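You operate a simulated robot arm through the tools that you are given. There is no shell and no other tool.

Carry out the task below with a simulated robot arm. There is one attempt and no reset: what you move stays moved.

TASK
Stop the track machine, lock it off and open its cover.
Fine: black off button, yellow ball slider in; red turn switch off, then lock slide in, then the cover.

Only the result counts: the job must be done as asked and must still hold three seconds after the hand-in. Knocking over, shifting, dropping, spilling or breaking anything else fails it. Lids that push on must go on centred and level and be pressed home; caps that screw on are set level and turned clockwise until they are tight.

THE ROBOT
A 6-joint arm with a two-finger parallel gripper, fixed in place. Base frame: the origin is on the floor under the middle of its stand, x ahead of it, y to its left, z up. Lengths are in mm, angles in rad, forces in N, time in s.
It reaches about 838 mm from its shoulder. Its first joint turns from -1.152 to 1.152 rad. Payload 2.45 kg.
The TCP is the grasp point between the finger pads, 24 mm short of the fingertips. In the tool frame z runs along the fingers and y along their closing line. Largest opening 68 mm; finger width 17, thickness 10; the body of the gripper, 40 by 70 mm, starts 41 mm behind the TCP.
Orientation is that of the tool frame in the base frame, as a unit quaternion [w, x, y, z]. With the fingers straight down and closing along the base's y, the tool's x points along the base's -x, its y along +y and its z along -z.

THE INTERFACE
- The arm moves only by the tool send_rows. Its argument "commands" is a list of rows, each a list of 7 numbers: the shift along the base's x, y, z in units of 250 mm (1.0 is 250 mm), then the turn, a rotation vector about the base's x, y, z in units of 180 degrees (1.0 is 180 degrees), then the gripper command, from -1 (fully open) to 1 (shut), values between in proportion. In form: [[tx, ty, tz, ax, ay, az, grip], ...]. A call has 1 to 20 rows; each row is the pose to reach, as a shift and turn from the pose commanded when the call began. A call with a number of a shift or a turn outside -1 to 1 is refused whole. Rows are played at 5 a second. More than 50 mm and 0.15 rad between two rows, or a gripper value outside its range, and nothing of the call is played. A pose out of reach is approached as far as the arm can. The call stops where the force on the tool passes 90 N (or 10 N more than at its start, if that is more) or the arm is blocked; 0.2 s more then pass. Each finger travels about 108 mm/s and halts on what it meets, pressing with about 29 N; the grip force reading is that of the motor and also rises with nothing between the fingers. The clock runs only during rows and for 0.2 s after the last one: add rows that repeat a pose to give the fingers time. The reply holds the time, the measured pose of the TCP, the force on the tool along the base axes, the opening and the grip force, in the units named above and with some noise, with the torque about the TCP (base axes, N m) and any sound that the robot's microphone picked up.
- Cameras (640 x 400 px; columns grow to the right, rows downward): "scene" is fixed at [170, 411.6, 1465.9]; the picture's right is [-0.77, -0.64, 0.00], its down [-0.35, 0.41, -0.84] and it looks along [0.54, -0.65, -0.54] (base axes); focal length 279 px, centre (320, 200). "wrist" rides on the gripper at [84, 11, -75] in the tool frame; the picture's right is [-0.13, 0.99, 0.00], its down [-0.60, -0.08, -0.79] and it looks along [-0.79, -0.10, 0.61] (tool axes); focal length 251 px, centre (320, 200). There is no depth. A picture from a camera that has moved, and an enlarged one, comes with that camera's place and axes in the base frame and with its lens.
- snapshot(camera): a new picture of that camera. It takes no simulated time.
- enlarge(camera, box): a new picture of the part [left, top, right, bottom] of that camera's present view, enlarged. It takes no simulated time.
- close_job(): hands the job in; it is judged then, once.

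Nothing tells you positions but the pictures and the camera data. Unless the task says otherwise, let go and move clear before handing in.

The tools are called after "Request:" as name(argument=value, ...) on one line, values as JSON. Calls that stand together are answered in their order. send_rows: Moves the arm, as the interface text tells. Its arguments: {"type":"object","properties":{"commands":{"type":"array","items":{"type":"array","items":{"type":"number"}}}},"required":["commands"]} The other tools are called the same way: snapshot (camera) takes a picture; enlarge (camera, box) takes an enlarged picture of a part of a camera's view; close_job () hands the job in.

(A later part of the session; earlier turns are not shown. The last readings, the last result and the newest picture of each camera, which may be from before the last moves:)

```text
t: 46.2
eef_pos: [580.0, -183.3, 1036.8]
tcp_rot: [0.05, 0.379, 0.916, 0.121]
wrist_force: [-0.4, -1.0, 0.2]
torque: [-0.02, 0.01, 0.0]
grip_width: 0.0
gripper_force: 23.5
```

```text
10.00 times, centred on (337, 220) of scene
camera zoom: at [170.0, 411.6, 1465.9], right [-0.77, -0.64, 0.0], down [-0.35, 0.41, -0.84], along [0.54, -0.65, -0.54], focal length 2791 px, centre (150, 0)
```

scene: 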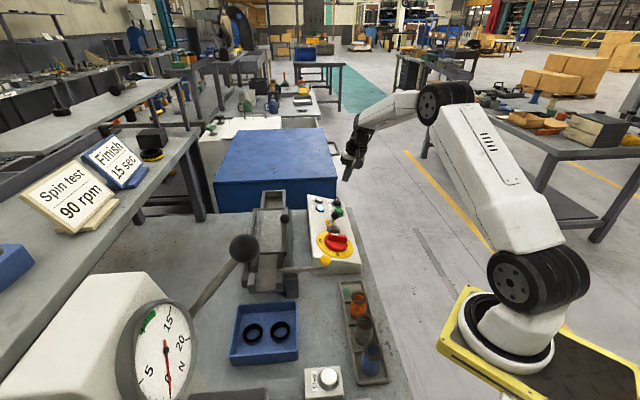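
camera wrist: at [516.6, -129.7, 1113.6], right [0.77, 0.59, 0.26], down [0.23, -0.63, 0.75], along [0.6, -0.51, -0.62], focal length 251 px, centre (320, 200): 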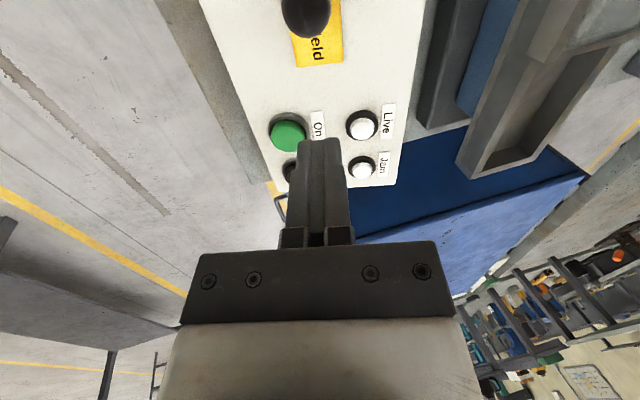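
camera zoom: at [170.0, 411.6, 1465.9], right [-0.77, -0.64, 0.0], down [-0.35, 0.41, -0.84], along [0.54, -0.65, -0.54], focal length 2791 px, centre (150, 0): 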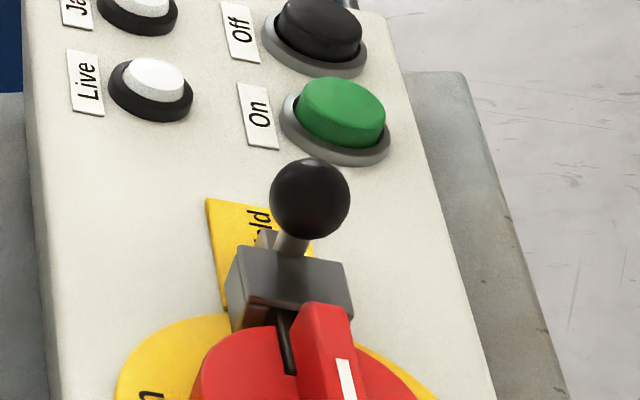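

The lock slide is fully in ("Held" showing, bolt in the notch). Next is the cover: its ball handle refines to (638, 0, 1008), and I'll raise, level and yaw the tool so the fingers close along the hinge direction.

Request:
send_rows(commands=[[0, 0, 0.1, -0.0147, 0.0147, 0, 1], [0, 0, 0.2, -0.0295, 0.0295, 0, 1], [0, 0, 0.3, -0.0442, 0.0442, 0, 0], [0, 0, 0.38, -0.0589, 0.0589, 0, -1], [0, 0, 0.38, -0.0589, 0.0589, 0, -1]])

Request:
send_rows(commands=[[0.02, 0.066, 0, 0, 0, 0.0454, -1], [0.04, 0.132, 0, 0, 0, 0.0909, -1], [0.06, 0.198, 0, 0, 0, 0.1364, -1], [0.08, 0.264, 0, 0, 0, 0.1818, -1], [0.1, 0.33, 0, 0, 0, 0.2273, -1], [0.12, 0.396, 0, 0, 0, 0.2727, -1], [0.14, 0.462, 0, 0, 0, 0.3182, -1], [0.16, 0.528, 0, 0, 0, 0.3636, -1], [0.18, 0.594, 0, 0, 0, 0.4091, -1], [0.2, 0.66, 0, 0, 0, 0.4545, -1], [0.228, 0.73, 0, 0, 0, 0.5, -1], [0.228, 0.73, 0, 0, 0, 0.5, -1]])

Request:
snapshot(camera="wrist")

Request:
enlarge(camera="wrist", box=[160, 0, 480, 200])

Request:
snapshot(camera="scene")

```text
t: 47.4
eef_pos: [581.6, -183.3, 1131.7]
tcp_rot: [-0.001, 0.382, 0.924, -0.001]
wrist_force: [-0.6, 0.4, 0.3]
torque: [0.03, -0.02, -0.01]
grip_width: 68.1
gripper_force: 0.0
```

```text
t: 50.0
eef_pos: [641.2, -0.7, 1131.5]
tcp_rot: [0.0, -0.383, 0.924, 0.0]
wrist_force: [-0.2, 0.0, 1.0]
torque: [0.01, 0.01, 0.01]
grip_width: 68.1
gripper_force: 0.0
```

```text
taken
camera wrist: at [573.3, -52.2, 1207.7], right [-0.61, 0.79, 0.0], down [0.48, 0.37, 0.79], along [0.63, 0.49, -0.61], focal length 251 px, centre (320, 200)
```

wrist: 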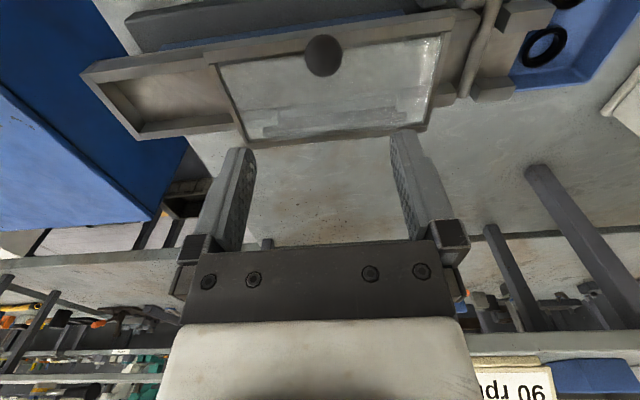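

```text
2.00 times, centred on (320, 100) of wrist
camera zoom: at [573.3, -52.2, 1207.7], right [-0.61, 0.79, 0.0], down [0.48, 0.37, 0.79], along [0.63, 0.49, -0.61], focal length 503 px, centre (320, 400)
```

zoom: 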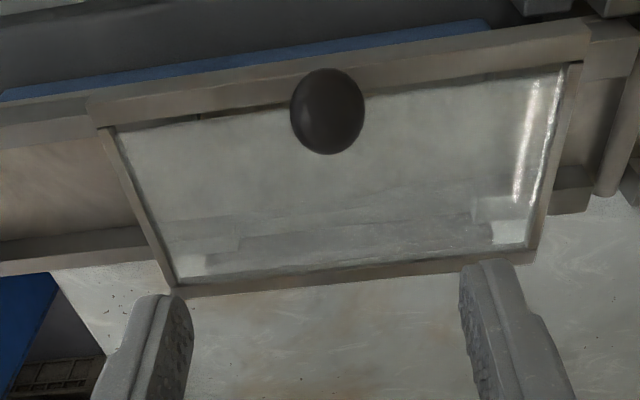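

```text
taken
```

scene: 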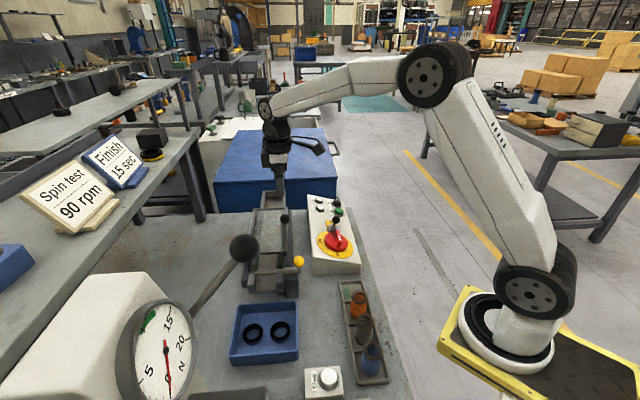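

The cover is a framed pane with the ball on its near rail and the far rail as the hinge side at about c = 555 (along the 45° axis). Before gripping I'll test in free air whether the arm can reach the far end of the opening arc.

Request:
send_rows(commands=[[0.1, 0.1, -0.04, 0, 0, 0, -1], [0.2, 0.2, -0.08, 0, 0, 0, -1], [0.3, 0.3, -0.12, 0, 0, 0, -1], [0.4, 0.4, -0.16, 0, 0, 0, -1], [0.46, 0.46, -0.18, 0, 0, 0, -1], [0.46, 0.46, -0.18, 0, 0, 0, -1]])

Request:
snapshot(camera="wrist")

Request:
snapshot(camera="scene")

```text
t: 51.4
eef_pos: [753.3, 112.9, 1086.4]
tcp_rot: [-0.001, -0.382, 0.924, 0.0]
wrist_force: [0.2, 0.2, 0.0]
torque: [0.0, -0.02, 0.01]
grip_width: 67.7
gripper_force: 0.1
```

```text
taken
camera wrist: at [686.4, 61.6, 1162.5], right [-0.61, 0.79, 0.0], down [0.48, 0.37, 0.79], along [0.63, 0.48, -0.61], focal length 251 px, centre (320, 200)
```

wrist: 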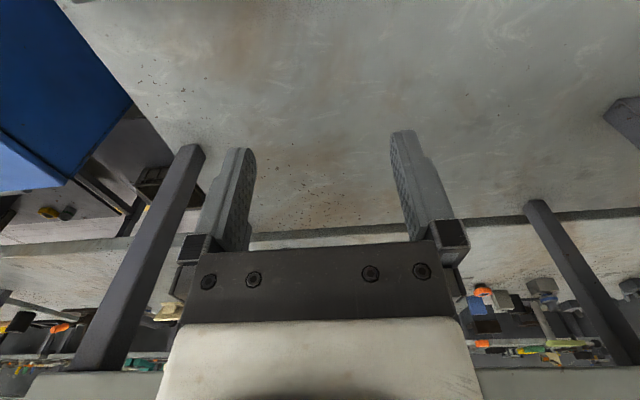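

```text
taken
```

scene: 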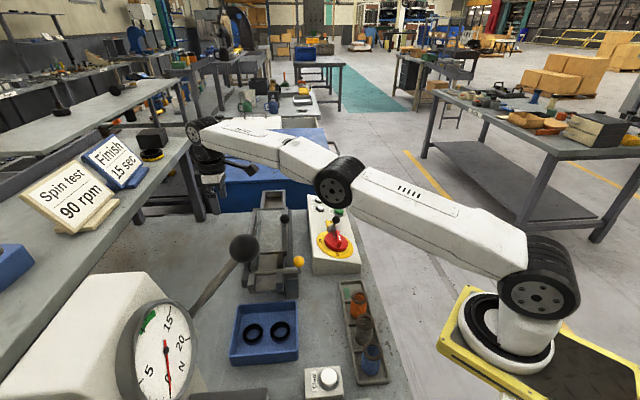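

The full arc is reachable. I'll return above the ball handle and lower the open fingers around it, tips staying just above the rail.

Request:
send_rows(commands=[[-0.1, -0.1, 0.09, 0, 0, 0, -1], [-0.22, -0.22, 0.18, 0, 0, 0, -1], [-0.34, -0.34, 0.18, 0, 0, 0, -1], [-0.45, -0.44, 0.18, 0, 0, 0, -1], [-0.471, -0.457, 0.1, 0, 0, 0, -1], [-0.471, -0.457, -0.05, 0, 0, 0, -1], [-0.471, -0.457, -0.15, 0, 0, 0, -1], [-0.471, -0.457, -0.15, 0, 0, 0, -1]])

Request:
snapshot(camera="wrist")

Request:
enlarge(camera="scene", box=[240, 170, 336, 230])

```text
t: 53.2
eef_pos: [635.4, 0.3, 1047.9]
tcp_rot: [0.0, -0.383, 0.924, 0.0]
wrist_force: [-0.9, -0.4, 0.2]
torque: [-0.01, 0.01, 0.03]
grip_width: 68.1
gripper_force: 0.1
```

```text
taken
camera wrist: at [568.2, -50.9, 1124.2], right [-0.61, 0.79, 0.0], down [0.48, 0.37, 0.79], along [0.63, 0.48, -0.61], focal length 251 px, centre (320, 200)
```

wrist: 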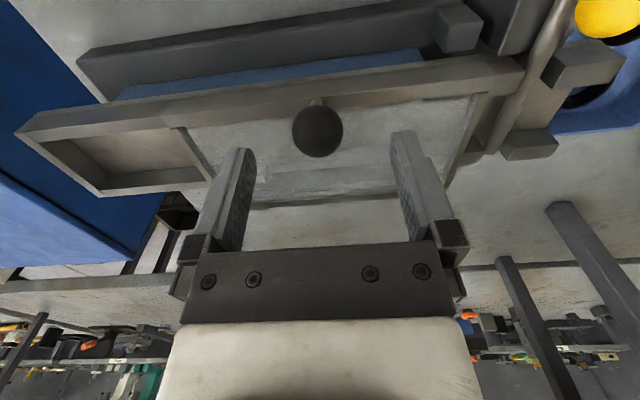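

```text
6.67 times, centred on (288, 200) of scene
camera zoom: at [170.0, 411.6, 1465.9], right [-0.77, -0.64, 0.0], down [-0.35, 0.41, -0.84], along [0.54, -0.65, -0.54], focal length 1861 px, centre (533, 200)
```

zoom: 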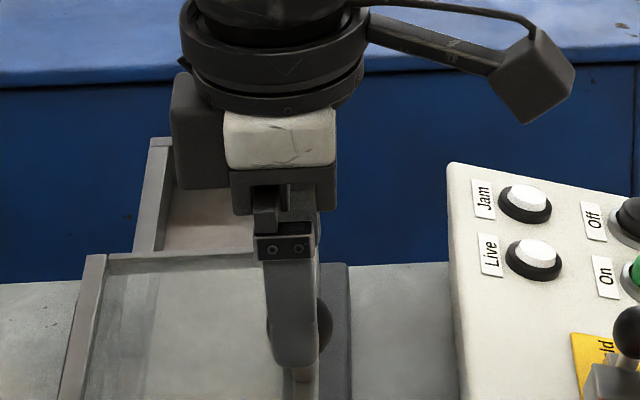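

The ball is between the fingers and slightly ahead. I'll centre by about 2 mm and lower to grasp height.

Request:
send_rows(commands=[[0.01, 0.002, -0.06, 0, 0, 0, -1], [0.01, 0.002, -0.11, 0, 0, 0, -1], [0.01, 0.002, -0.14, 0, 0, 0, -1], [0.01, 0.002, -0.14, 0, 0, 0, -1]])

Request:
snapshot(camera="wrist")

Request:
enlarge(camera="scene", box=[240, 180, 336, 240])

```text
t: 54.2
eef_pos: [636.7, 0.3, 1014.0]
tcp_rot: [0.0, -0.383, 0.924, 0.0]
wrist_force: [0.1, -0.6, 0.1]
torque: [0.0, 0.0, -0.01]
grip_width: 68.0
gripper_force: 0.1
```

```text
taken
camera wrist: at [570.7, -51.3, 1090.3], right [-0.61, 0.79, 0.0], down [0.48, 0.37, 0.79], along [0.63, 0.48, -0.61], focal length 251 px, centre (320, 200)
```

wrist: 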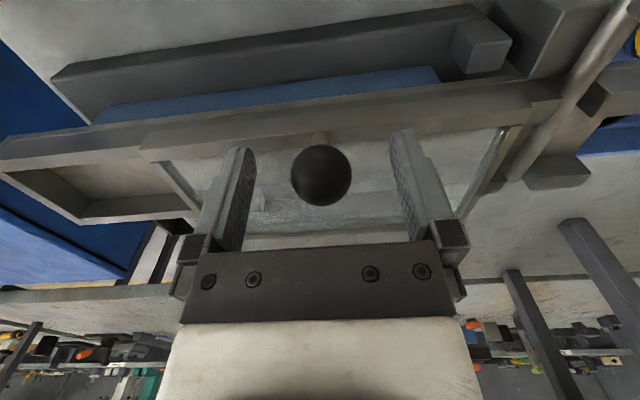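

```text
6.67 times, centred on (288, 210) of scene
camera zoom: at [170.0, 411.6, 1465.9], right [-0.77, -0.64, 0.0], down [-0.35, 0.41, -0.84], along [0.54, -0.65, -0.54], focal length 1861 px, centre (533, 133)
```

zoom: 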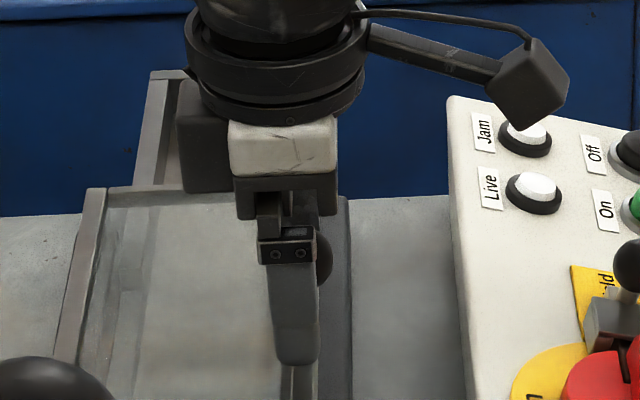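

The ball is centred between the pads. I'll close on it.

Request:
send_rows(commands=[[0, 0, 0, 0, 0, 0, 0], [0, 0, 0, 0, 0, 0, 1], [0, 0, 0, 0, 0, 0, 1], [0, 0, 0, 0, 0, 0, 1]])

Request:
snapshot(camera="wrist")

```text
t: 55.2
eef_pos: [637.6, 0.8, 1014.0]
tcp_rot: [-0.001, -0.383, 0.924, 0.001]
wrist_force: [-6.4, 6.0, 0.8]
torque: [0.0, 0.09, 0.0]
grip_width: 27.3
gripper_force: 42.3
```

```text
taken
camera wrist: at [570.3, -50.8, 1090.4], right [-0.61, 0.79, 0.0], down [0.48, 0.37, 0.79], along [0.63, 0.48, -0.61], focal length 251 px, centre (320, 200)
```

wrist: 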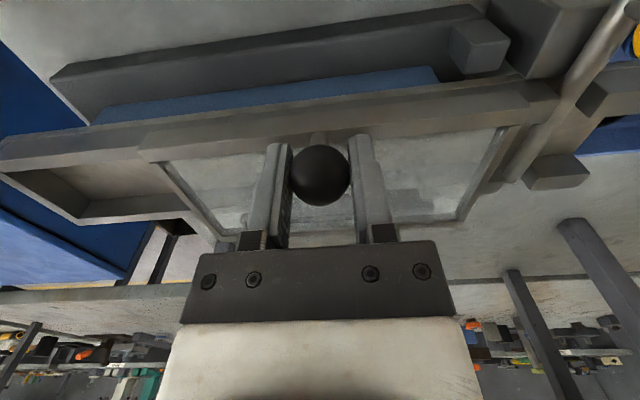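

The ball is gripped (27.3 mm). I'll lift the first few degrees of the estimated hinge arc and check forces.

Request:
send_rows(commands=[[0.0047, 0.0047, 0.0168, 0, 0, 0, 1], [0.0093, 0.0093, 0.0336, 0, 0, 0, 1], [0.0093, 0.0093, 0.0336, 0, 0, 0, 1]])

Request:
enlarge(camera="scene", box=[230, 180, 342, 250])

Request:
snapshot(camera="wrist")

```text
t: 56.0
eef_pos: [639.3, 3.0, 1021.8]
tcp_rot: [-0.002, -0.383, 0.924, 0.001]
wrist_force: [-12.6, 3.6, -10.9]
torque: [-0.84, 0.93, 0.0]
grip_width: 27.3
gripper_force: 42.1
```

```text
5.71 times, centred on (286, 215) of scene
camera zoom: at [169.9, 411.8, 1465.9], right [-0.77, -0.64, 0.0], down [-0.35, 0.41, -0.84], along [0.54, -0.65, -0.54], focal length 1595 px, centre (514, 114)
```

zoom: 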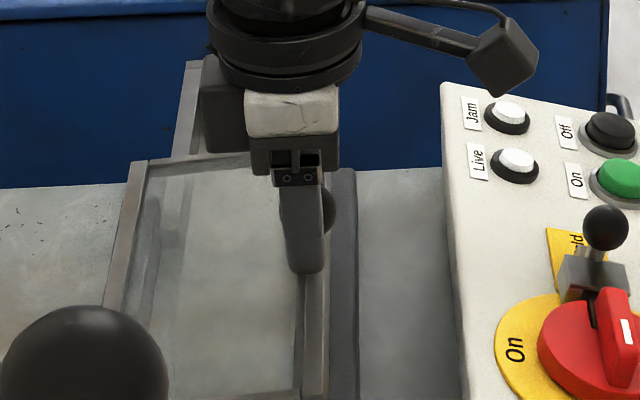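

```text
taken
camera wrist: at [572.5, -48.9, 1098.3], right [-0.61, 0.79, 0.0], down [0.49, 0.37, 0.79], along [0.62, 0.48, -0.61], focal length 251 px, centre (320, 200)
```

wrist: 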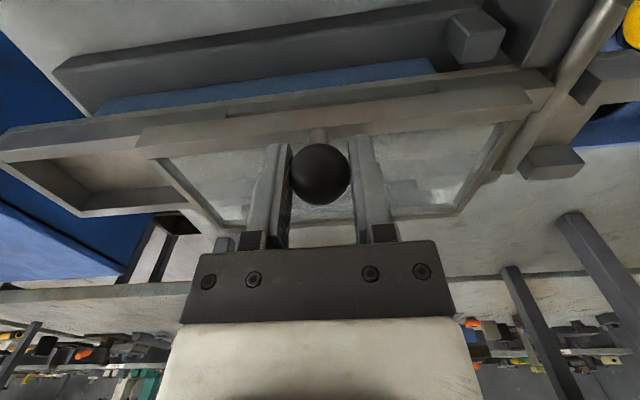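

The cover is lifting along the arc (near rail up, force about 13 N). I'll continue in steps.

Request:
send_rows(commands=[[0.0076, 0.0076, 0.0215, 0, 0, 0, 1], [0.0152, 0.0152, 0.043, 0, 0, 0, 1], [0.0229, 0.0229, 0.064, 0, 0, 0, 1], [0.0229, 0.0229, 0.064, 0, 0, 0, 1]])

Request:
snapshot(camera="wrist")

```text
t: 57.0
eef_pos: [644.6, 9.3, 1038.1]
tcp_rot: [-0.002, -0.383, 0.924, 0.0]
wrist_force: [-13.9, 5.4, -11.5]
torque: [-0.82, 0.85, 0.01]
grip_width: 27.1
gripper_force: 41.8
```

```text
taken
camera wrist: at [578.3, -43.1, 1113.8], right [-0.61, 0.79, 0.0], down [0.49, 0.37, 0.79], along [0.63, 0.48, -0.61], focal length 251 px, centre (320, 200)
```

wrist: 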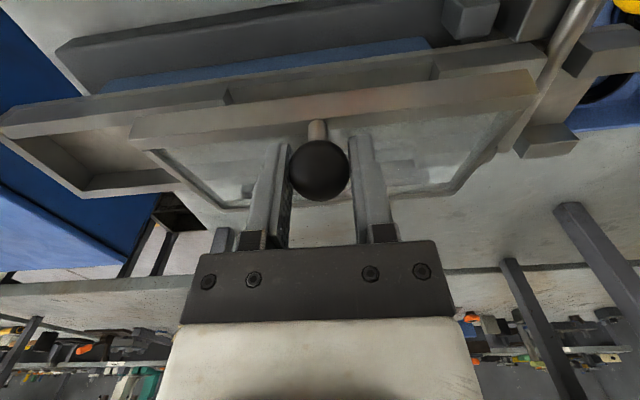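

The ball is pivoting between the pads as intended. Continuing to about 30°.

Request:
send_rows(commands=[[0.0072, 0.0072, 0.015, 0, 0, 0, 1], [0.0144, 0.0144, 0.03, 0, 0, 0, 1], [0.0305, 0.0305, 0.0576, 0, 0, 0, 1], [0.0486, 0.0486, 0.0836, 0, 0, 0, 1], [0.0486, 0.0486, 0.0836, 0, 0, 0, 1]])

Request:
snapshot(camera="wrist")

Request:
enlarge(camera="scene", box=[230, 150, 358, 230])

```text
t: 58.2
eef_pos: [658.6, 20.6, 1057.7]
tcp_rot: [-0.003, -0.383, 0.924, 0.0]
wrist_force: [-18.8, 2.8, -5.0]
torque: [-0.83, 0.89, -0.08]
grip_width: 27.3
gripper_force: 41.9
```

```text
taken
camera wrist: at [590.9, -30.6, 1135.2], right [-0.61, 0.79, 0.0], down [0.49, 0.37, 0.79], along [0.62, 0.48, -0.61], focal length 251 px, centre (320, 200)
```

wrist: 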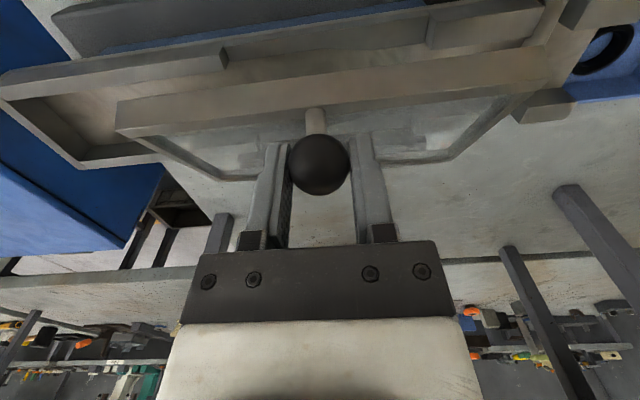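

```text
5.00 times, centred on (294, 190) of scene
camera zoom: at [169.5, 411.8, 1465.9], right [-0.77, -0.64, 0.0], down [-0.35, 0.41, -0.84], along [0.54, -0.65, -0.54], focal length 1396 px, centre (450, 250)
```

zoom: 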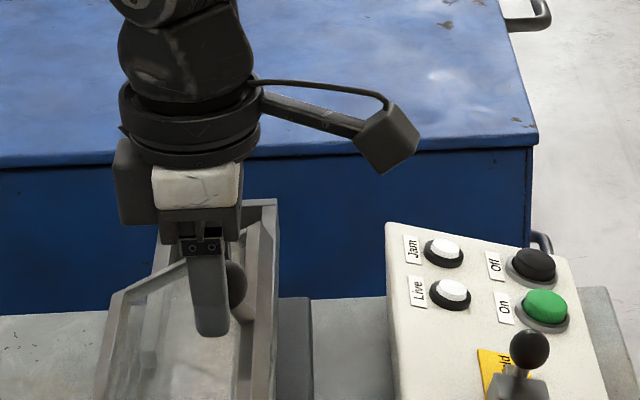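

The cover is about 30° open and the forces match the arc. I'll continue toward 50° with a 1 mm sideways correction.

Request:
send_rows(commands=[[0.0162, 0.0222, 0.0236, 0, 0, 0, 1], [0.0369, 0.0429, 0.0444, 0, 0, 0, 1], [0.0589, 0.0649, 0.0628, 0, 0, 0, 1], [0.0818, 0.0878, 0.0784, 0, 0, 0, 1], [0.0818, 0.0878, 0.0784, 0, 0, 0, 1]])

Request:
snapshot(camera="wrist")

Request:
enlarge(camera="scene", box=[210, 140, 338, 220])

```text
t: 59.4
eef_pos: [678.9, 41.4, 1078.2]
tcp_rot: [0.0, -0.383, 0.924, 0.0]
wrist_force: [-13.6, -2.7, -1.9]
torque: [-0.83, 0.9, -0.01]
grip_width: 26.8
gripper_force: 41.8
```

```text
taken
camera wrist: at [611.5, -9.6, 1155.5], right [-0.61, 0.79, 0.0], down [0.48, 0.37, 0.79], along [0.63, 0.48, -0.61], focal length 251 px, centre (320, 200)
```

wrist: 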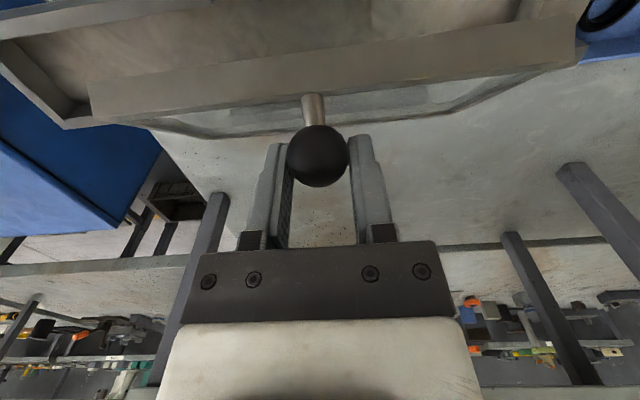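

```text
5.00 times, centred on (274, 180) of scene
camera zoom: at [169.6, 411.6, 1466.0], right [-0.77, -0.64, 0.0], down [-0.35, 0.41, -0.84], along [0.54, -0.65, -0.54], focal length 1396 px, centre (550, 300)
```

zoom: 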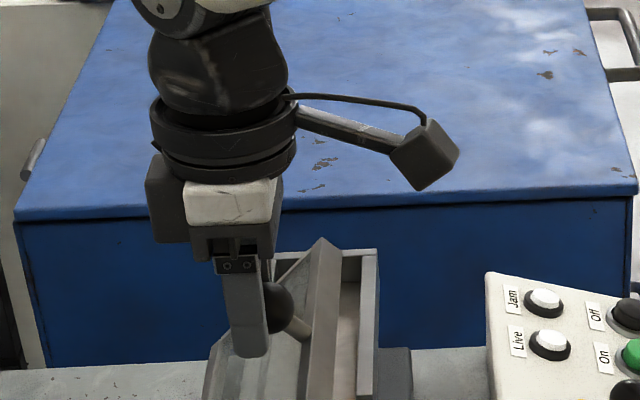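

The ball has slipped to the edge of the pads (the pads resist its rotation), so continuing this way risks dropping the cover. I'll lower the cover back along the same path and re-grip with the tool tilted so it can turn with the cover.

Request:
send_rows(commands=[[-0.0229, -0.0229, -0.0156, 0, 0, 0, 1], [-0.0449, -0.0449, -0.034, 0, 0, 0, 1], [-0.0656, -0.0656, -0.0548, 0, 0, 0, 1], [-0.0848, -0.0848, -0.0784, 0, 0, 0, 1], [-0.1029, -0.1029, -0.1044, 0, 0, 0, 1], [-0.119, -0.119, -0.132, 0, 0, 0, 1], [-0.1334, -0.1334, -0.162, 0, 0, 0, 1], [-0.1411, -0.1411, -0.183, 0, 0, 0, 1]])

Request:
snapshot(camera="wrist")

```text
t: 61.2
eef_pos: [644.1, 6.0, 1033.6]
tcp_rot: [0.001, -0.383, 0.924, 0.0]
wrist_force: [-4.4, 8.3, 11.1]
torque: [0.9, -0.82, -0.04]
grip_width: 27.5
gripper_force: 42.3
```

```text
taken
camera wrist: at [576.6, -44.4, 1109.7], right [-0.61, 0.79, 0.0], down [0.48, 0.37, 0.79], along [0.63, 0.48, -0.61], focal length 251 px, centre (320, 200)
```

wrist: 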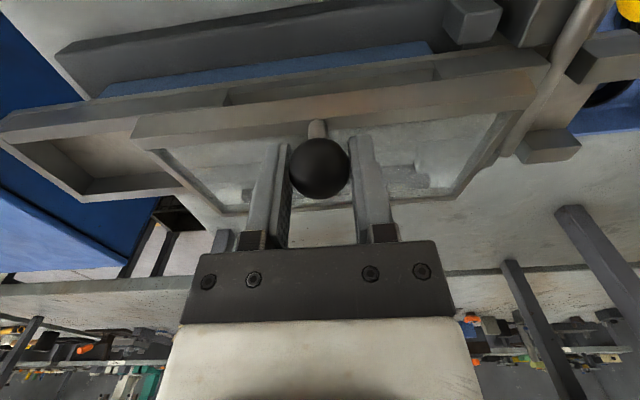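

Request:
send_rows(commands=[[-0.0076, -0.0076, -0.0215, 0, 0, 0, 1], [-0.0152, -0.0152, -0.043, 0, 0, 0, 1], [-0.0199, -0.0199, -0.0598, 0, 0, 0, 1], [-0.0245, -0.0245, -0.0766, 0, 0, 0, 1], [-0.0245, -0.0245, -0.0766, 0, 0, 0, 1]])

Request:
snapshot(camera="wrist")

Request:
enlarge(camera="scene", box=[225, 170, 345, 300])

```text
t: 62.4
eef_pos: [637.6, 0.8, 1014.4]
tcp_rot: [0.002, -0.383, 0.924, -0.001]
wrist_force: [6.8, 16.1, 7.1]
torque: [0.58, -0.57, -0.07]
grip_width: 27.1
gripper_force: 42.0
```

```text
taken
camera wrist: at [570.5, -50.4, 1090.7], right [-0.61, 0.79, 0.0], down [0.48, 0.37, 0.79], along [0.63, 0.48, -0.61], focal length 251 px, centre (320, 200)
```

wrist: 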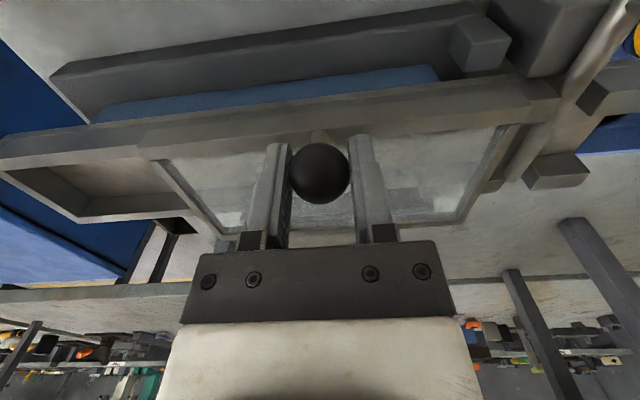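

```text
3.08 times, centred on (285, 235) of scene
camera zoom: at [170.0, 412.1, 1465.8], right [-0.77, -0.64, 0.0], down [-0.35, 0.41, -0.84], along [0.54, -0.65, -0.54], focal length 859 px, centre (428, 92)
```

zoom: 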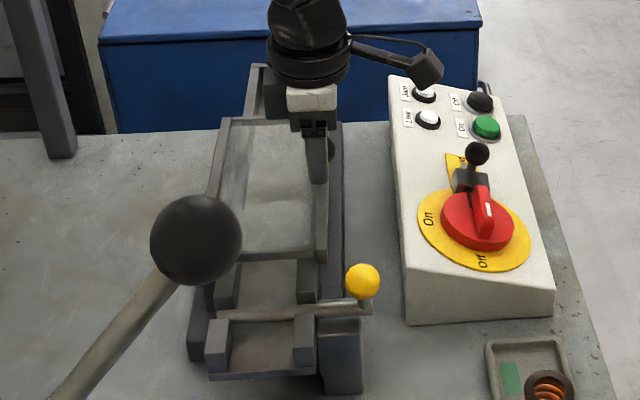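

The cover is closed again with the ball centred; refined measurements show the hinge near (c=550, z=978), so my arc model was good. I'll release, rise, and tilt the tool +45° so it can rotate with the cover.

Request:
send_rows(commands=[[0, 0, 0, 0, 0, 0, 0], [0, 0, 0, 0, 0, 0, -1], [0, 0, 0.18, 0, 0, 0, -1], [0, 0, 0.36, 0, 0, 0, -1], [0, 0, 0.36, 0, 0, 0, -1]])

Request:
send_rows(commands=[[-0.02, -0.02, 0, 0.0295, -0.0295, 0, -1], [-0.04, -0.04, 0, 0.0589, -0.0589, 0, -1], [-0.06, -0.06, 0, 0.0884, -0.0884, 0, -1], [-0.08, -0.085, 0, 0.1179, -0.1179, 0, -1], [-0.1, -0.11, -0.05, 0.1473, -0.1473, 0, -1], [-0.125, -0.129, -0.12, 0.1768, -0.1768, 0, -1], [-0.125, -0.129, -0.2, 0.1768, -0.1768, 0, -1], [-0.125, -0.129, -0.2, 0.1768, -0.1768, 0, -1]])

Request:
snapshot(camera="wrist")

Request:
snapshot(camera="scene")

Request:
enlarge(camera="scene", box=[225, 150, 385, 250])

```text
t: 63.6
eef_pos: [638.7, -0.2, 1103.4]
tcp_rot: [0.0, -0.383, 0.924, 0.0]
wrist_force: [-0.2, -0.1, -0.1]
torque: [0.01, 0.02, -0.05]
grip_width: 68.1
gripper_force: 0.1
```

```text
t: 65.4
eef_pos: [606.0, -30.5, 1054.3]
tcp_rot: [0.353, -0.354, 0.854, 0.147]
wrist_force: [-0.8, -0.9, -0.1]
torque: [-0.03, -0.01, 0.0]
grip_width: 68.2
gripper_force: 0.0
```

```text
taken
camera wrist: at [519.4, -102.5, 1049.0], right [-0.64, 0.77, 0.09], down [-0.04, -0.15, 0.99], along [0.77, 0.63, 0.13], focal length 251 px, centre (320, 200)
```

wrist: 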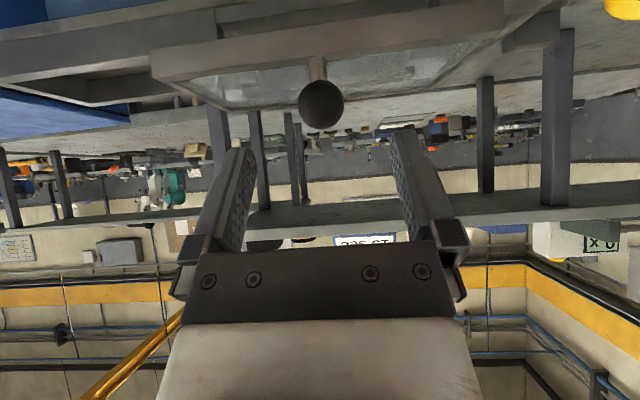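

```text
taken
```

scene: 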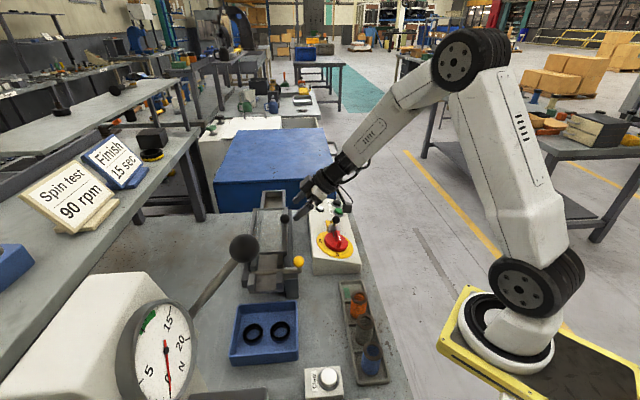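

```text
4.00 times, centred on (305, 200) of scene
camera zoom: at [170.0, 411.6, 1465.9], right [-0.77, -0.64, 0.0], down [-0.35, 0.41, -0.84], along [0.54, -0.65, -0.54], focal length 1117 px, centre (380, 200)
```

zoom: 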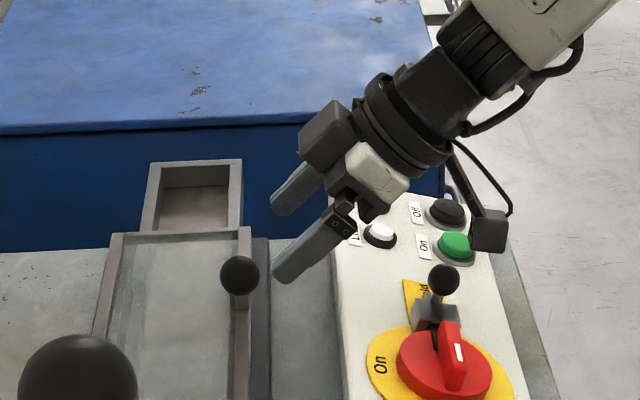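

The ball lies on the tool axis 64 mm ahead. I'll advance along the tilted tool axis with the fingers open, then close on the ball.

Request:
send_rows(commands=[[0.03, 0.03, -0.045, 0, 0, 0, -1], [0.06, 0.06, -0.09, 0, 0, 0, -1], [0.09, 0.09, -0.137, 0, 0, 0, -1], [0.117, 0.117, -0.1796, 0, 0, 0, -1], [0.117, 0.117, -0.1796, 0, 0, 0, -1]])

Request:
snapshot(camera="wrist")

Request:
enlarge(camera="scene", box=[225, 160, 385, 260])

```text
t: 66.6
eef_pos: [636.4, -1.7, 1007.2]
tcp_rot: [0.353, -0.354, 0.854, 0.147]
wrist_force: [-0.2, 0.8, -0.8]
torque: [0.04, -0.05, 0.0]
grip_width: 67.8
gripper_force: 0.1
```

```text
taken
camera wrist: at [548.5, -74.1, 1003.3], right [-0.64, 0.77, 0.09], down [-0.04, -0.15, 0.99], along [0.77, 0.63, 0.13], focal length 251 px, centre (320, 200)
```

wrist: 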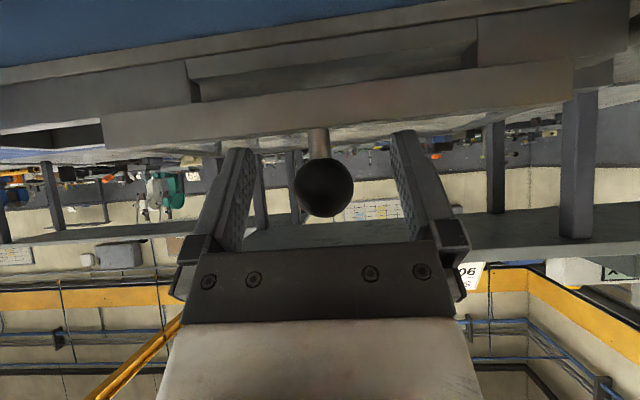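

```text
4.00 times, centred on (305, 210) of scene
camera zoom: at [170.0, 411.6, 1465.9], right [-0.77, -0.64, 0.0], down [-0.35, 0.41, -0.84], along [0.54, -0.65, -0.54], focal length 1117 px, centre (380, 160)
```

zoom: 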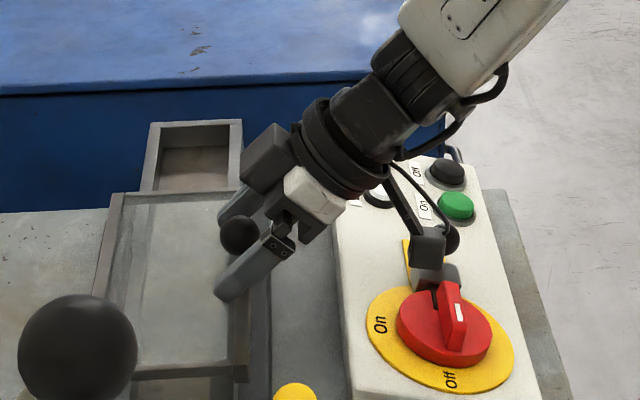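

The ball is right at the grasp point. Closing.

Request:
send_rows(commands=[[0, 0, 0, 0, 0, 0, 0], [0, 0, 0, 0, 0, 0, 1], [0, 0, 0, 0, 0, 0, 1], [0, 0, 0, 0, 0, 0, 1]])

Request:
snapshot(camera="wrist")

```text
t: 67.6
eef_pos: [634.7, -1.2, 1007.4]
tcp_rot: [0.353, -0.354, 0.853, 0.147]
wrist_force: [-9.0, 7.4, 1.9]
torque: [0.07, -0.09, 0.03]
grip_width: 27.1
gripper_force: 41.4
```

```text
taken
camera wrist: at [547.8, -73.5, 1003.3], right [-0.64, 0.76, 0.09], down [-0.04, -0.15, 0.99], along [0.77, 0.63, 0.12], focal length 251 px, centre (320, 200)
```

wrist: 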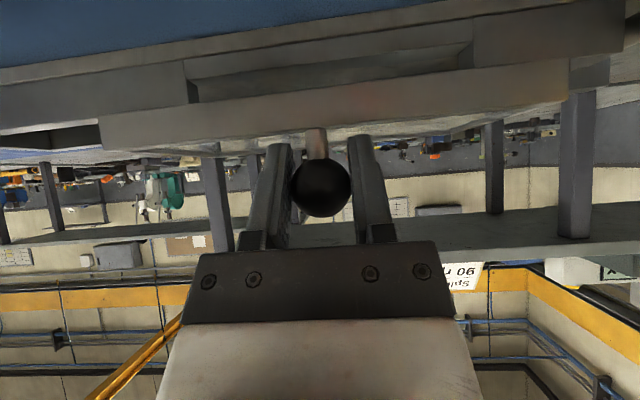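

Gripped. I'll lift along the hinge arc while turning the tool with the cover, first to 15°.

Request:
send_rows(commands=[[0.0083, 0.0083, 0.0346, -0.01964, 0.01964, 0, 1], [0.0187, 0.0187, 0.068, -0.03928, 0.03928, 0, 1], [0.0311, 0.0311, 0.1, -0.05893, 0.05893, 0, 1], [0.0311, 0.0311, 0.1, -0.05893, 0.05893, 0, 1]])

Request:
snapshot(camera="wrist")

```text
t: 68.6
eef_pos: [643.7, 5.6, 1033.4]
tcp_rot: [0.238, -0.371, 0.892, 0.098]
wrist_force: [-3.7, 6.9, -9.3]
torque: [-0.54, 0.4, 0.1]
grip_width: 26.8
gripper_force: 42.1
```

```text
taken
camera wrist: at [557.1, -64.0, 1057.9], right [-0.62, 0.78, 0.06], down [0.15, 0.04, 0.99], along [0.77, 0.63, -0.14], focal length 251 px, centre (320, 200)
```

wrist: 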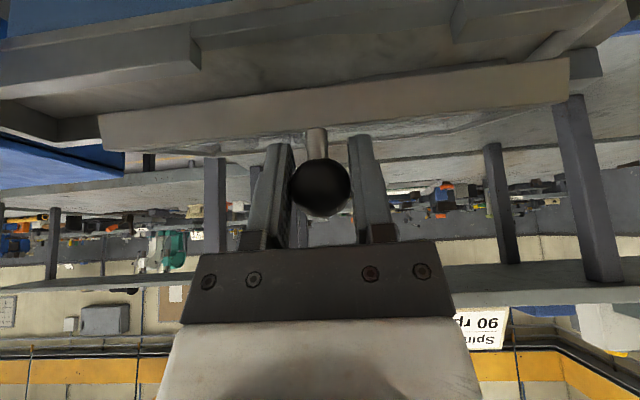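

The grip is holding with lower torque. Continuing to 35°.

Request:
send_rows(commands=[[0.0144, 0.0144, 0.0304, -0.01964, 0.01964, 0, 1], [0.0306, 0.0306, 0.0592, -0.03928, 0.03928, 0, 1], [0.0487, 0.0487, 0.0856, -0.05893, 0.05893, 0, 1], [0.0679, 0.0679, 0.1096, -0.07857, 0.07857, 0, 1], [0.0679, 0.0679, 0.1096, -0.07857, 0.07857, 0, 1]])

Request:
snapshot(camera="wrist")

```text
t: 69.8
eef_pos: [660.8, 23.5, 1060.0]
tcp_rot: [0.078, -0.381, 0.921, 0.033]
wrist_force: [-8.3, 3.5, -13.4]
torque: [-0.81, 0.7, -0.1]
grip_width: 27.0
gripper_force: 41.9
```

```text
taken
camera wrist: at [584.7, -36.4, 1121.8], right [-0.61, 0.79, 0.02], down [0.38, 0.27, 0.88], along [0.69, 0.55, -0.47], focal length 251 px, centre (320, 200)
```

wrist: 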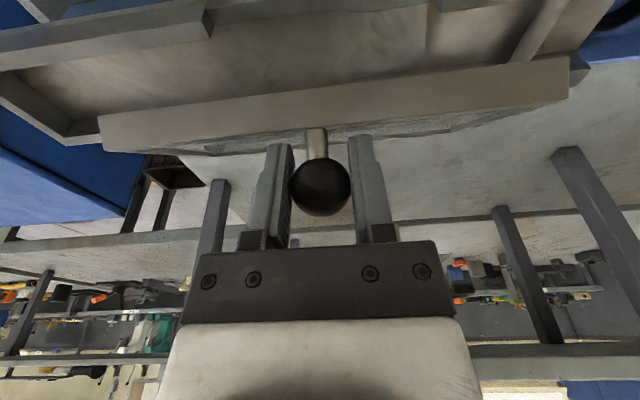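

The ball has not slipped this time. Continuing to 60°, tilting to about -15°.

Request:
send_rows(commands=[[0.0209, 0.0209, 0.022, -0.01964, 0.01964, 0, 1], [0.043, 0.043, 0.0408, -0.03928, 0.03928, 0, 1], [0.0662, 0.0662, 0.0568, -0.05893, 0.05893, 0, 1], [0.0902, 0.0902, 0.07, -0.07857, 0.07857, 0, 1], [0.1151, 0.1151, 0.0804, -0.09821, 0.09821, 0, 1], [0.1151, 0.1151, 0.0804, -0.09821, 0.09821, 0, 1]])

Request:
snapshot(camera="wrist")

Request:
snapshot(camera="scene")

```text
t: 71.2
eef_pos: [690.1, 51.6, 1079.2]
tcp_rot: [-0.123, -0.381, 0.915, -0.05]
wrist_force: [-1.0, 9.9, -23.1]
torque: [-0.07, -0.08, 0.04]
grip_width: 27.2
gripper_force: 42.0
```

```text
taken
camera wrist: at [637.7, 16.4, 1176.2], right [-0.61, 0.79, -0.03], down [0.62, 0.5, 0.61], along [0.49, 0.35, -0.79], focal length 251 px, centre (320, 200)
```

wrist: 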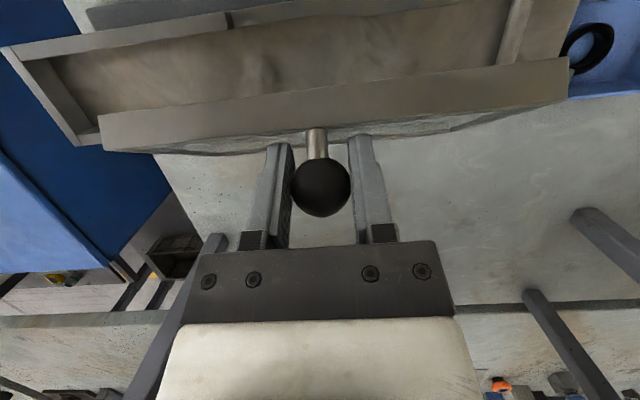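

```text
taken
```

scene: 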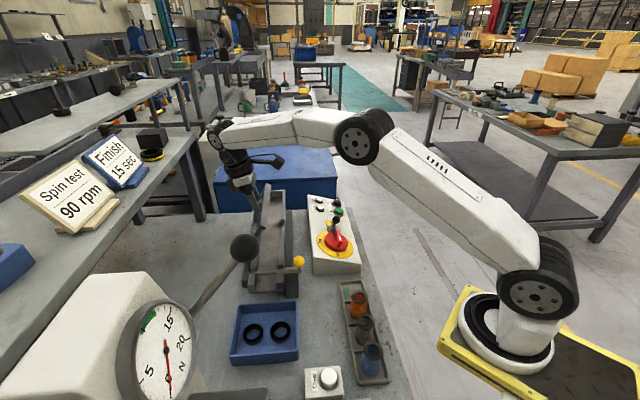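

At about 60° there is a 24 N radial pull, so the true radius is slightly smaller. I'll correct the arc by about 3 mm and continue to 75°.

Request:
send_rows(commands=[[-0.0042, -0.0042, -0.01, 0, 0, 0, 1], [0.0201, 0.0201, -0.0044, -0.01964, 0.01964, 0, 1], [0.045, 0.045, -0.0016, -0.01964, 0.01964, 0, 1], [0.0699, 0.0699, -0.0016, -0.01964, 0.01964, 0, 1], [0.0699, 0.0699, -0.0016, -0.01964, 0.01964, 0, 1]])

Request:
snapshot(camera="wrist")

Request:
enlarge(camera="scene", box=[190, 120, 350, 270])

```text
t: 72.4
eef_pos: [705.7, 68.8, 1082.4]
tcp_rot: [-0.162, -0.376, 0.91, -0.066]
wrist_force: [-22.5, 6.1, 4.9]
torque: [-0.81, 0.82, 0.06]
grip_width: 27.0
gripper_force: 42.4
```

```text
taken
camera wrist: at [660.5, 39.3, 1183.5], right [-0.62, 0.79, -0.04], down [0.65, 0.54, 0.54], along [0.44, 0.3, -0.84], focal length 251 px, centre (320, 200)
```

wrist: 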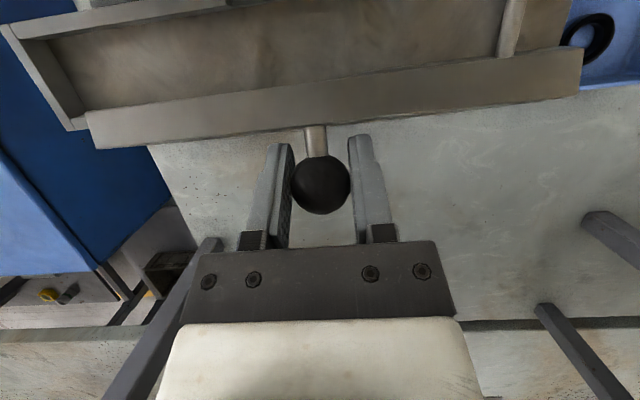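

```text
2.67 times, centred on (270, 195) of scene
camera zoom: at [169.2, 411.9, 1465.9], right [-0.77, -0.64, 0.0], down [-0.35, 0.41, -0.84], along [0.54, -0.65, -0.54], focal length 744 px, centre (453, 213)
```

zoom: 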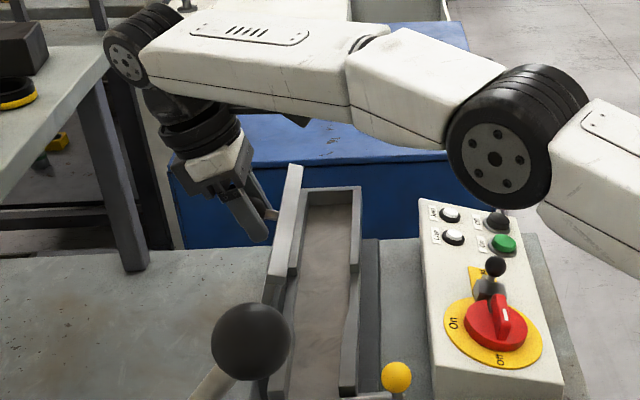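

About 75° open now, and the hold is good. I'll continue past vertical with a small sideways correction.

Request:
send_rows(commands=[[0.0207, 0.0291, -0.0036, 0, 0, 0, 1], [0.045, 0.0534, -0.0096, 0, 0, 0, 1], [0.0691, 0.0775, -0.0192, 0, 0, 0, 1], [0.0922, 0.1006, -0.0312, 0, 0, 0, 1], [0.0922, 0.1006, -0.0312, 0, 0, 0, 1]])

Request:
snapshot(camera="wrist")

Request:
enlarge(camera="scene", box=[190, 120, 350, 270])

```text
t: 73.6
eef_pos: [715.8, 79.1, 1080.4]
tcp_rot: [-0.153, -0.372, 0.913, -0.074]
wrist_force: [38.3, -35.1, 31.7]
torque: [-0.32, -0.02, 0.03]
grip_width: 27.2
gripper_force: 42.1
out of reach, approached as far as the arm can: row 2, 3, 4, 5
```

```text
taken
camera wrist: at [667.9, 51.0, 1179.5], right [-0.61, 0.79, -0.06], down [0.64, 0.54, 0.55], along [0.47, 0.29, -0.83], focal length 251 px, centre (320, 200)
```

wrist: 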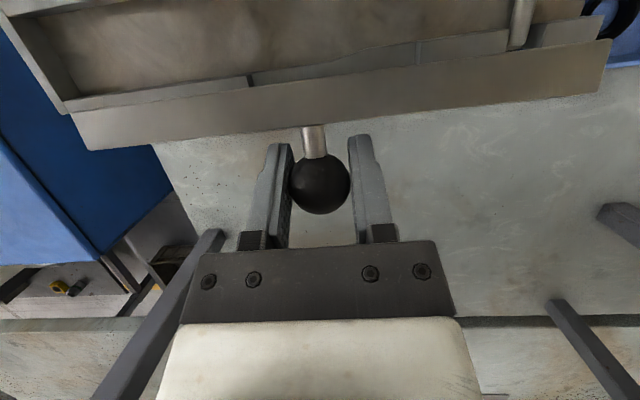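

```text
2.67 times, centred on (270, 195) of scene
camera zoom: at [170.5, 410.4, 1466.2], right [-0.77, -0.64, 0.0], down [-0.35, 0.41, -0.84], along [0.54, -0.65, -0.54], focal length 744 px, centre (453, 213)
```

zoom: 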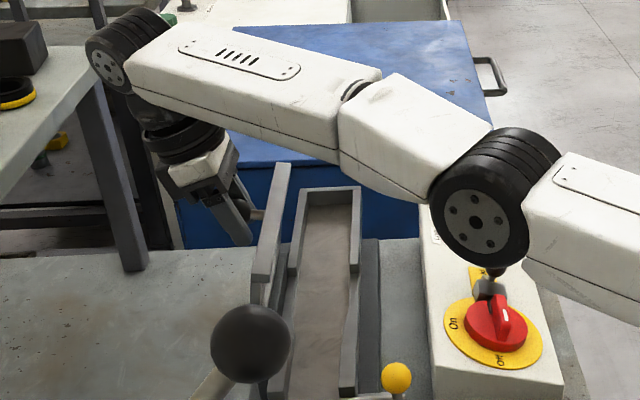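

The arm is at its reach limit with this tilt, at about 82° open. I'll rotate the tool back toward vertical (which extends the reach) while holding the ball in place.

Request:
send_rows(commands=[[0.004, -0.004, 0, 0, 0, 0, 1], [0.004, -0.004, 0, 0.01964, -0.01964, 0, 1], [0.004, -0.004, 0, 0.03928, -0.03928, 0, 1], [0.004, -0.004, 0, 0.03928, -0.03928, 0, 1]])

Request:
snapshot(camera="wrist")

```text
t: 74.6
eef_pos: [716.4, 79.2, 1076.0]
tcp_rot: [-0.077, -0.379, 0.922, -0.039]
wrist_force: [25.5, -32.6, 22.3]
torque: [-0.59, 0.55, 0.01]
grip_width: 27.0
gripper_force: 42.0
```

```text
taken
camera wrist: at [657.2, 38.6, 1165.9], right [-0.61, 0.79, -0.04], down [0.57, 0.47, 0.68], along [0.56, 0.39, -0.73], focal length 251 px, centre (320, 200)
```

wrist: 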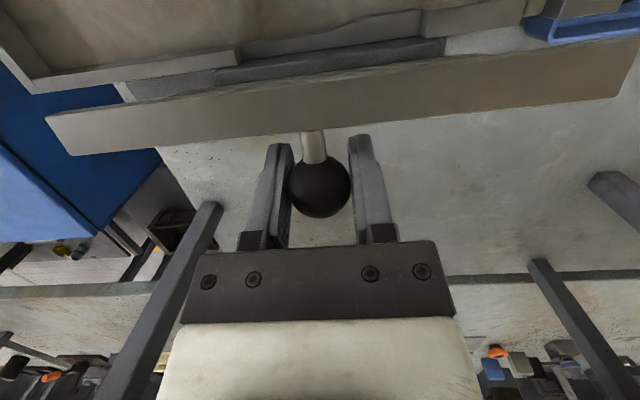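

Request:
send_rows(commands=[[0.006, -0.006, 0.006, 0, 0, 0, 1], [0.008, -0.008, 0.01, 0.01964, -0.01964, 0, 1], [0.008, -0.008, 0.01, 0.03928, -0.03928, 0, 1], [0.008, -0.008, 0.01, 0.03928, -0.03928, 0, 1]])

Request:
snapshot(camera="wrist")

Request:
enlarge(camera="scene", box=[190, 120, 350, 270])

```text
t: 75.6
eef_pos: [716.1, 80.0, 1075.3]
tcp_rot: [-0.001, -0.381, 0.924, -0.003]
wrist_force: [12.9, -27.3, 4.5]
torque: [-0.66, 0.76, 0.06]
grip_width: 27.2
gripper_force: 41.5
```

```text
taken
camera wrist: at [648.3, 28.4, 1151.7], right [-0.61, 0.79, -0.01], down [0.48, 0.38, 0.79], along [0.63, 0.48, -0.61], focal length 251 px, centre (320, 200)
```

wrist: 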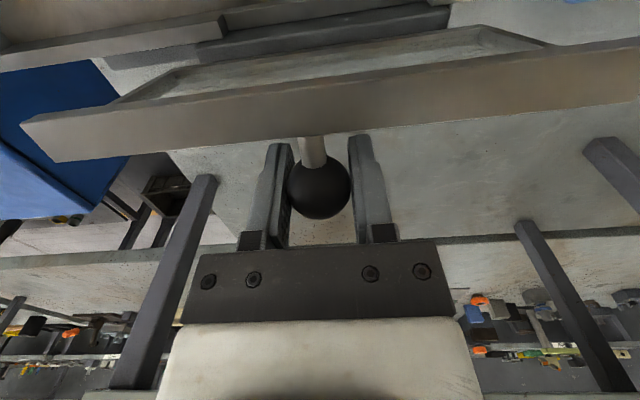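

```text
2.67 times, centred on (270, 195) of scene
camera zoom: at [170.3, 410.8, 1466.1], right [-0.77, -0.64, 0.0], down [-0.35, 0.41, -0.84], along [0.54, -0.65, -0.54], focal length 744 px, centre (453, 213)
```

zoom: 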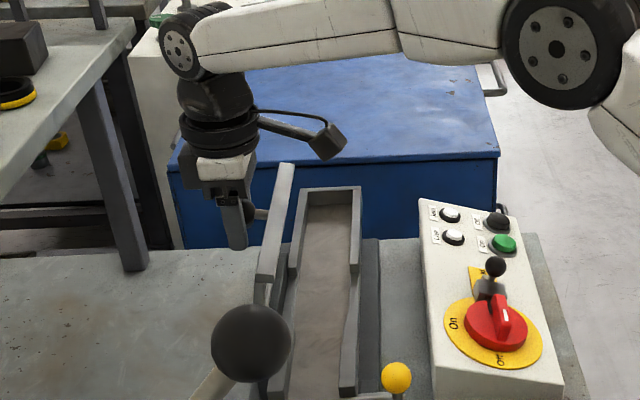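

The tool is vertical again and the cover is at about 82°. Continuing over the top toward 100°.

Request:
send_rows(commands=[[0.0238, 0.0158, -0.0044, 0, 0, 0, 1], [0.043, 0.035, -0.0104, 0, 0, 0, 1], [0.0662, 0.0582, -0.0224, 0, 0, 0, 1], [0.0889, 0.0809, -0.0376, 0, 0, 0, 1], [0.0889, 0.0809, -0.0376, 0, 0, 0, 1]])

Request:
snapshot(camera="wrist")

Request:
enlarge(camera="scene", box=[190, 120, 350, 270])

```text
t: 76.8
eef_pos: [737.0, 99.9, 1067.0]
tcp_rot: [-0.001, -0.382, 0.924, -0.002]
wrist_force: [7.2, -21.5, 2.0]
torque: [-0.68, 0.86, 0.07]
grip_width: 26.7
gripper_force: 42.0
```

```text
taken
camera wrist: at [670.4, 50.3, 1143.3], right [-0.61, 0.79, 0.0], down [0.48, 0.37, 0.79], along [0.63, 0.48, -0.61], focal length 251 px, centre (320, 200)
```

wrist: 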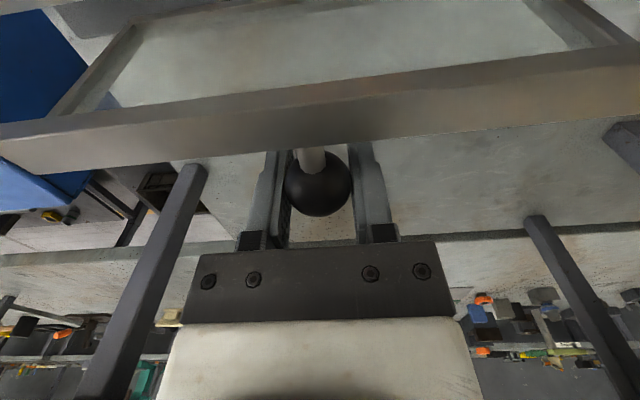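

```text
2.67 times, centred on (270, 195) of scene
camera zoom: at [170.2, 410.9, 1466.1], right [-0.77, -0.64, 0.0], down [-0.35, 0.41, -0.84], along [0.54, -0.65, -0.54], focal length 744 px, centre (453, 213)
```

zoom: 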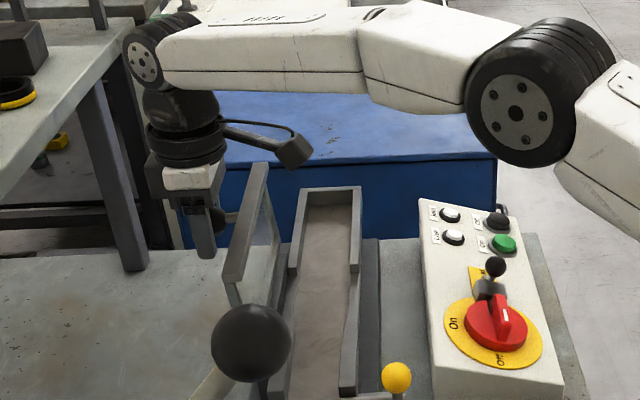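

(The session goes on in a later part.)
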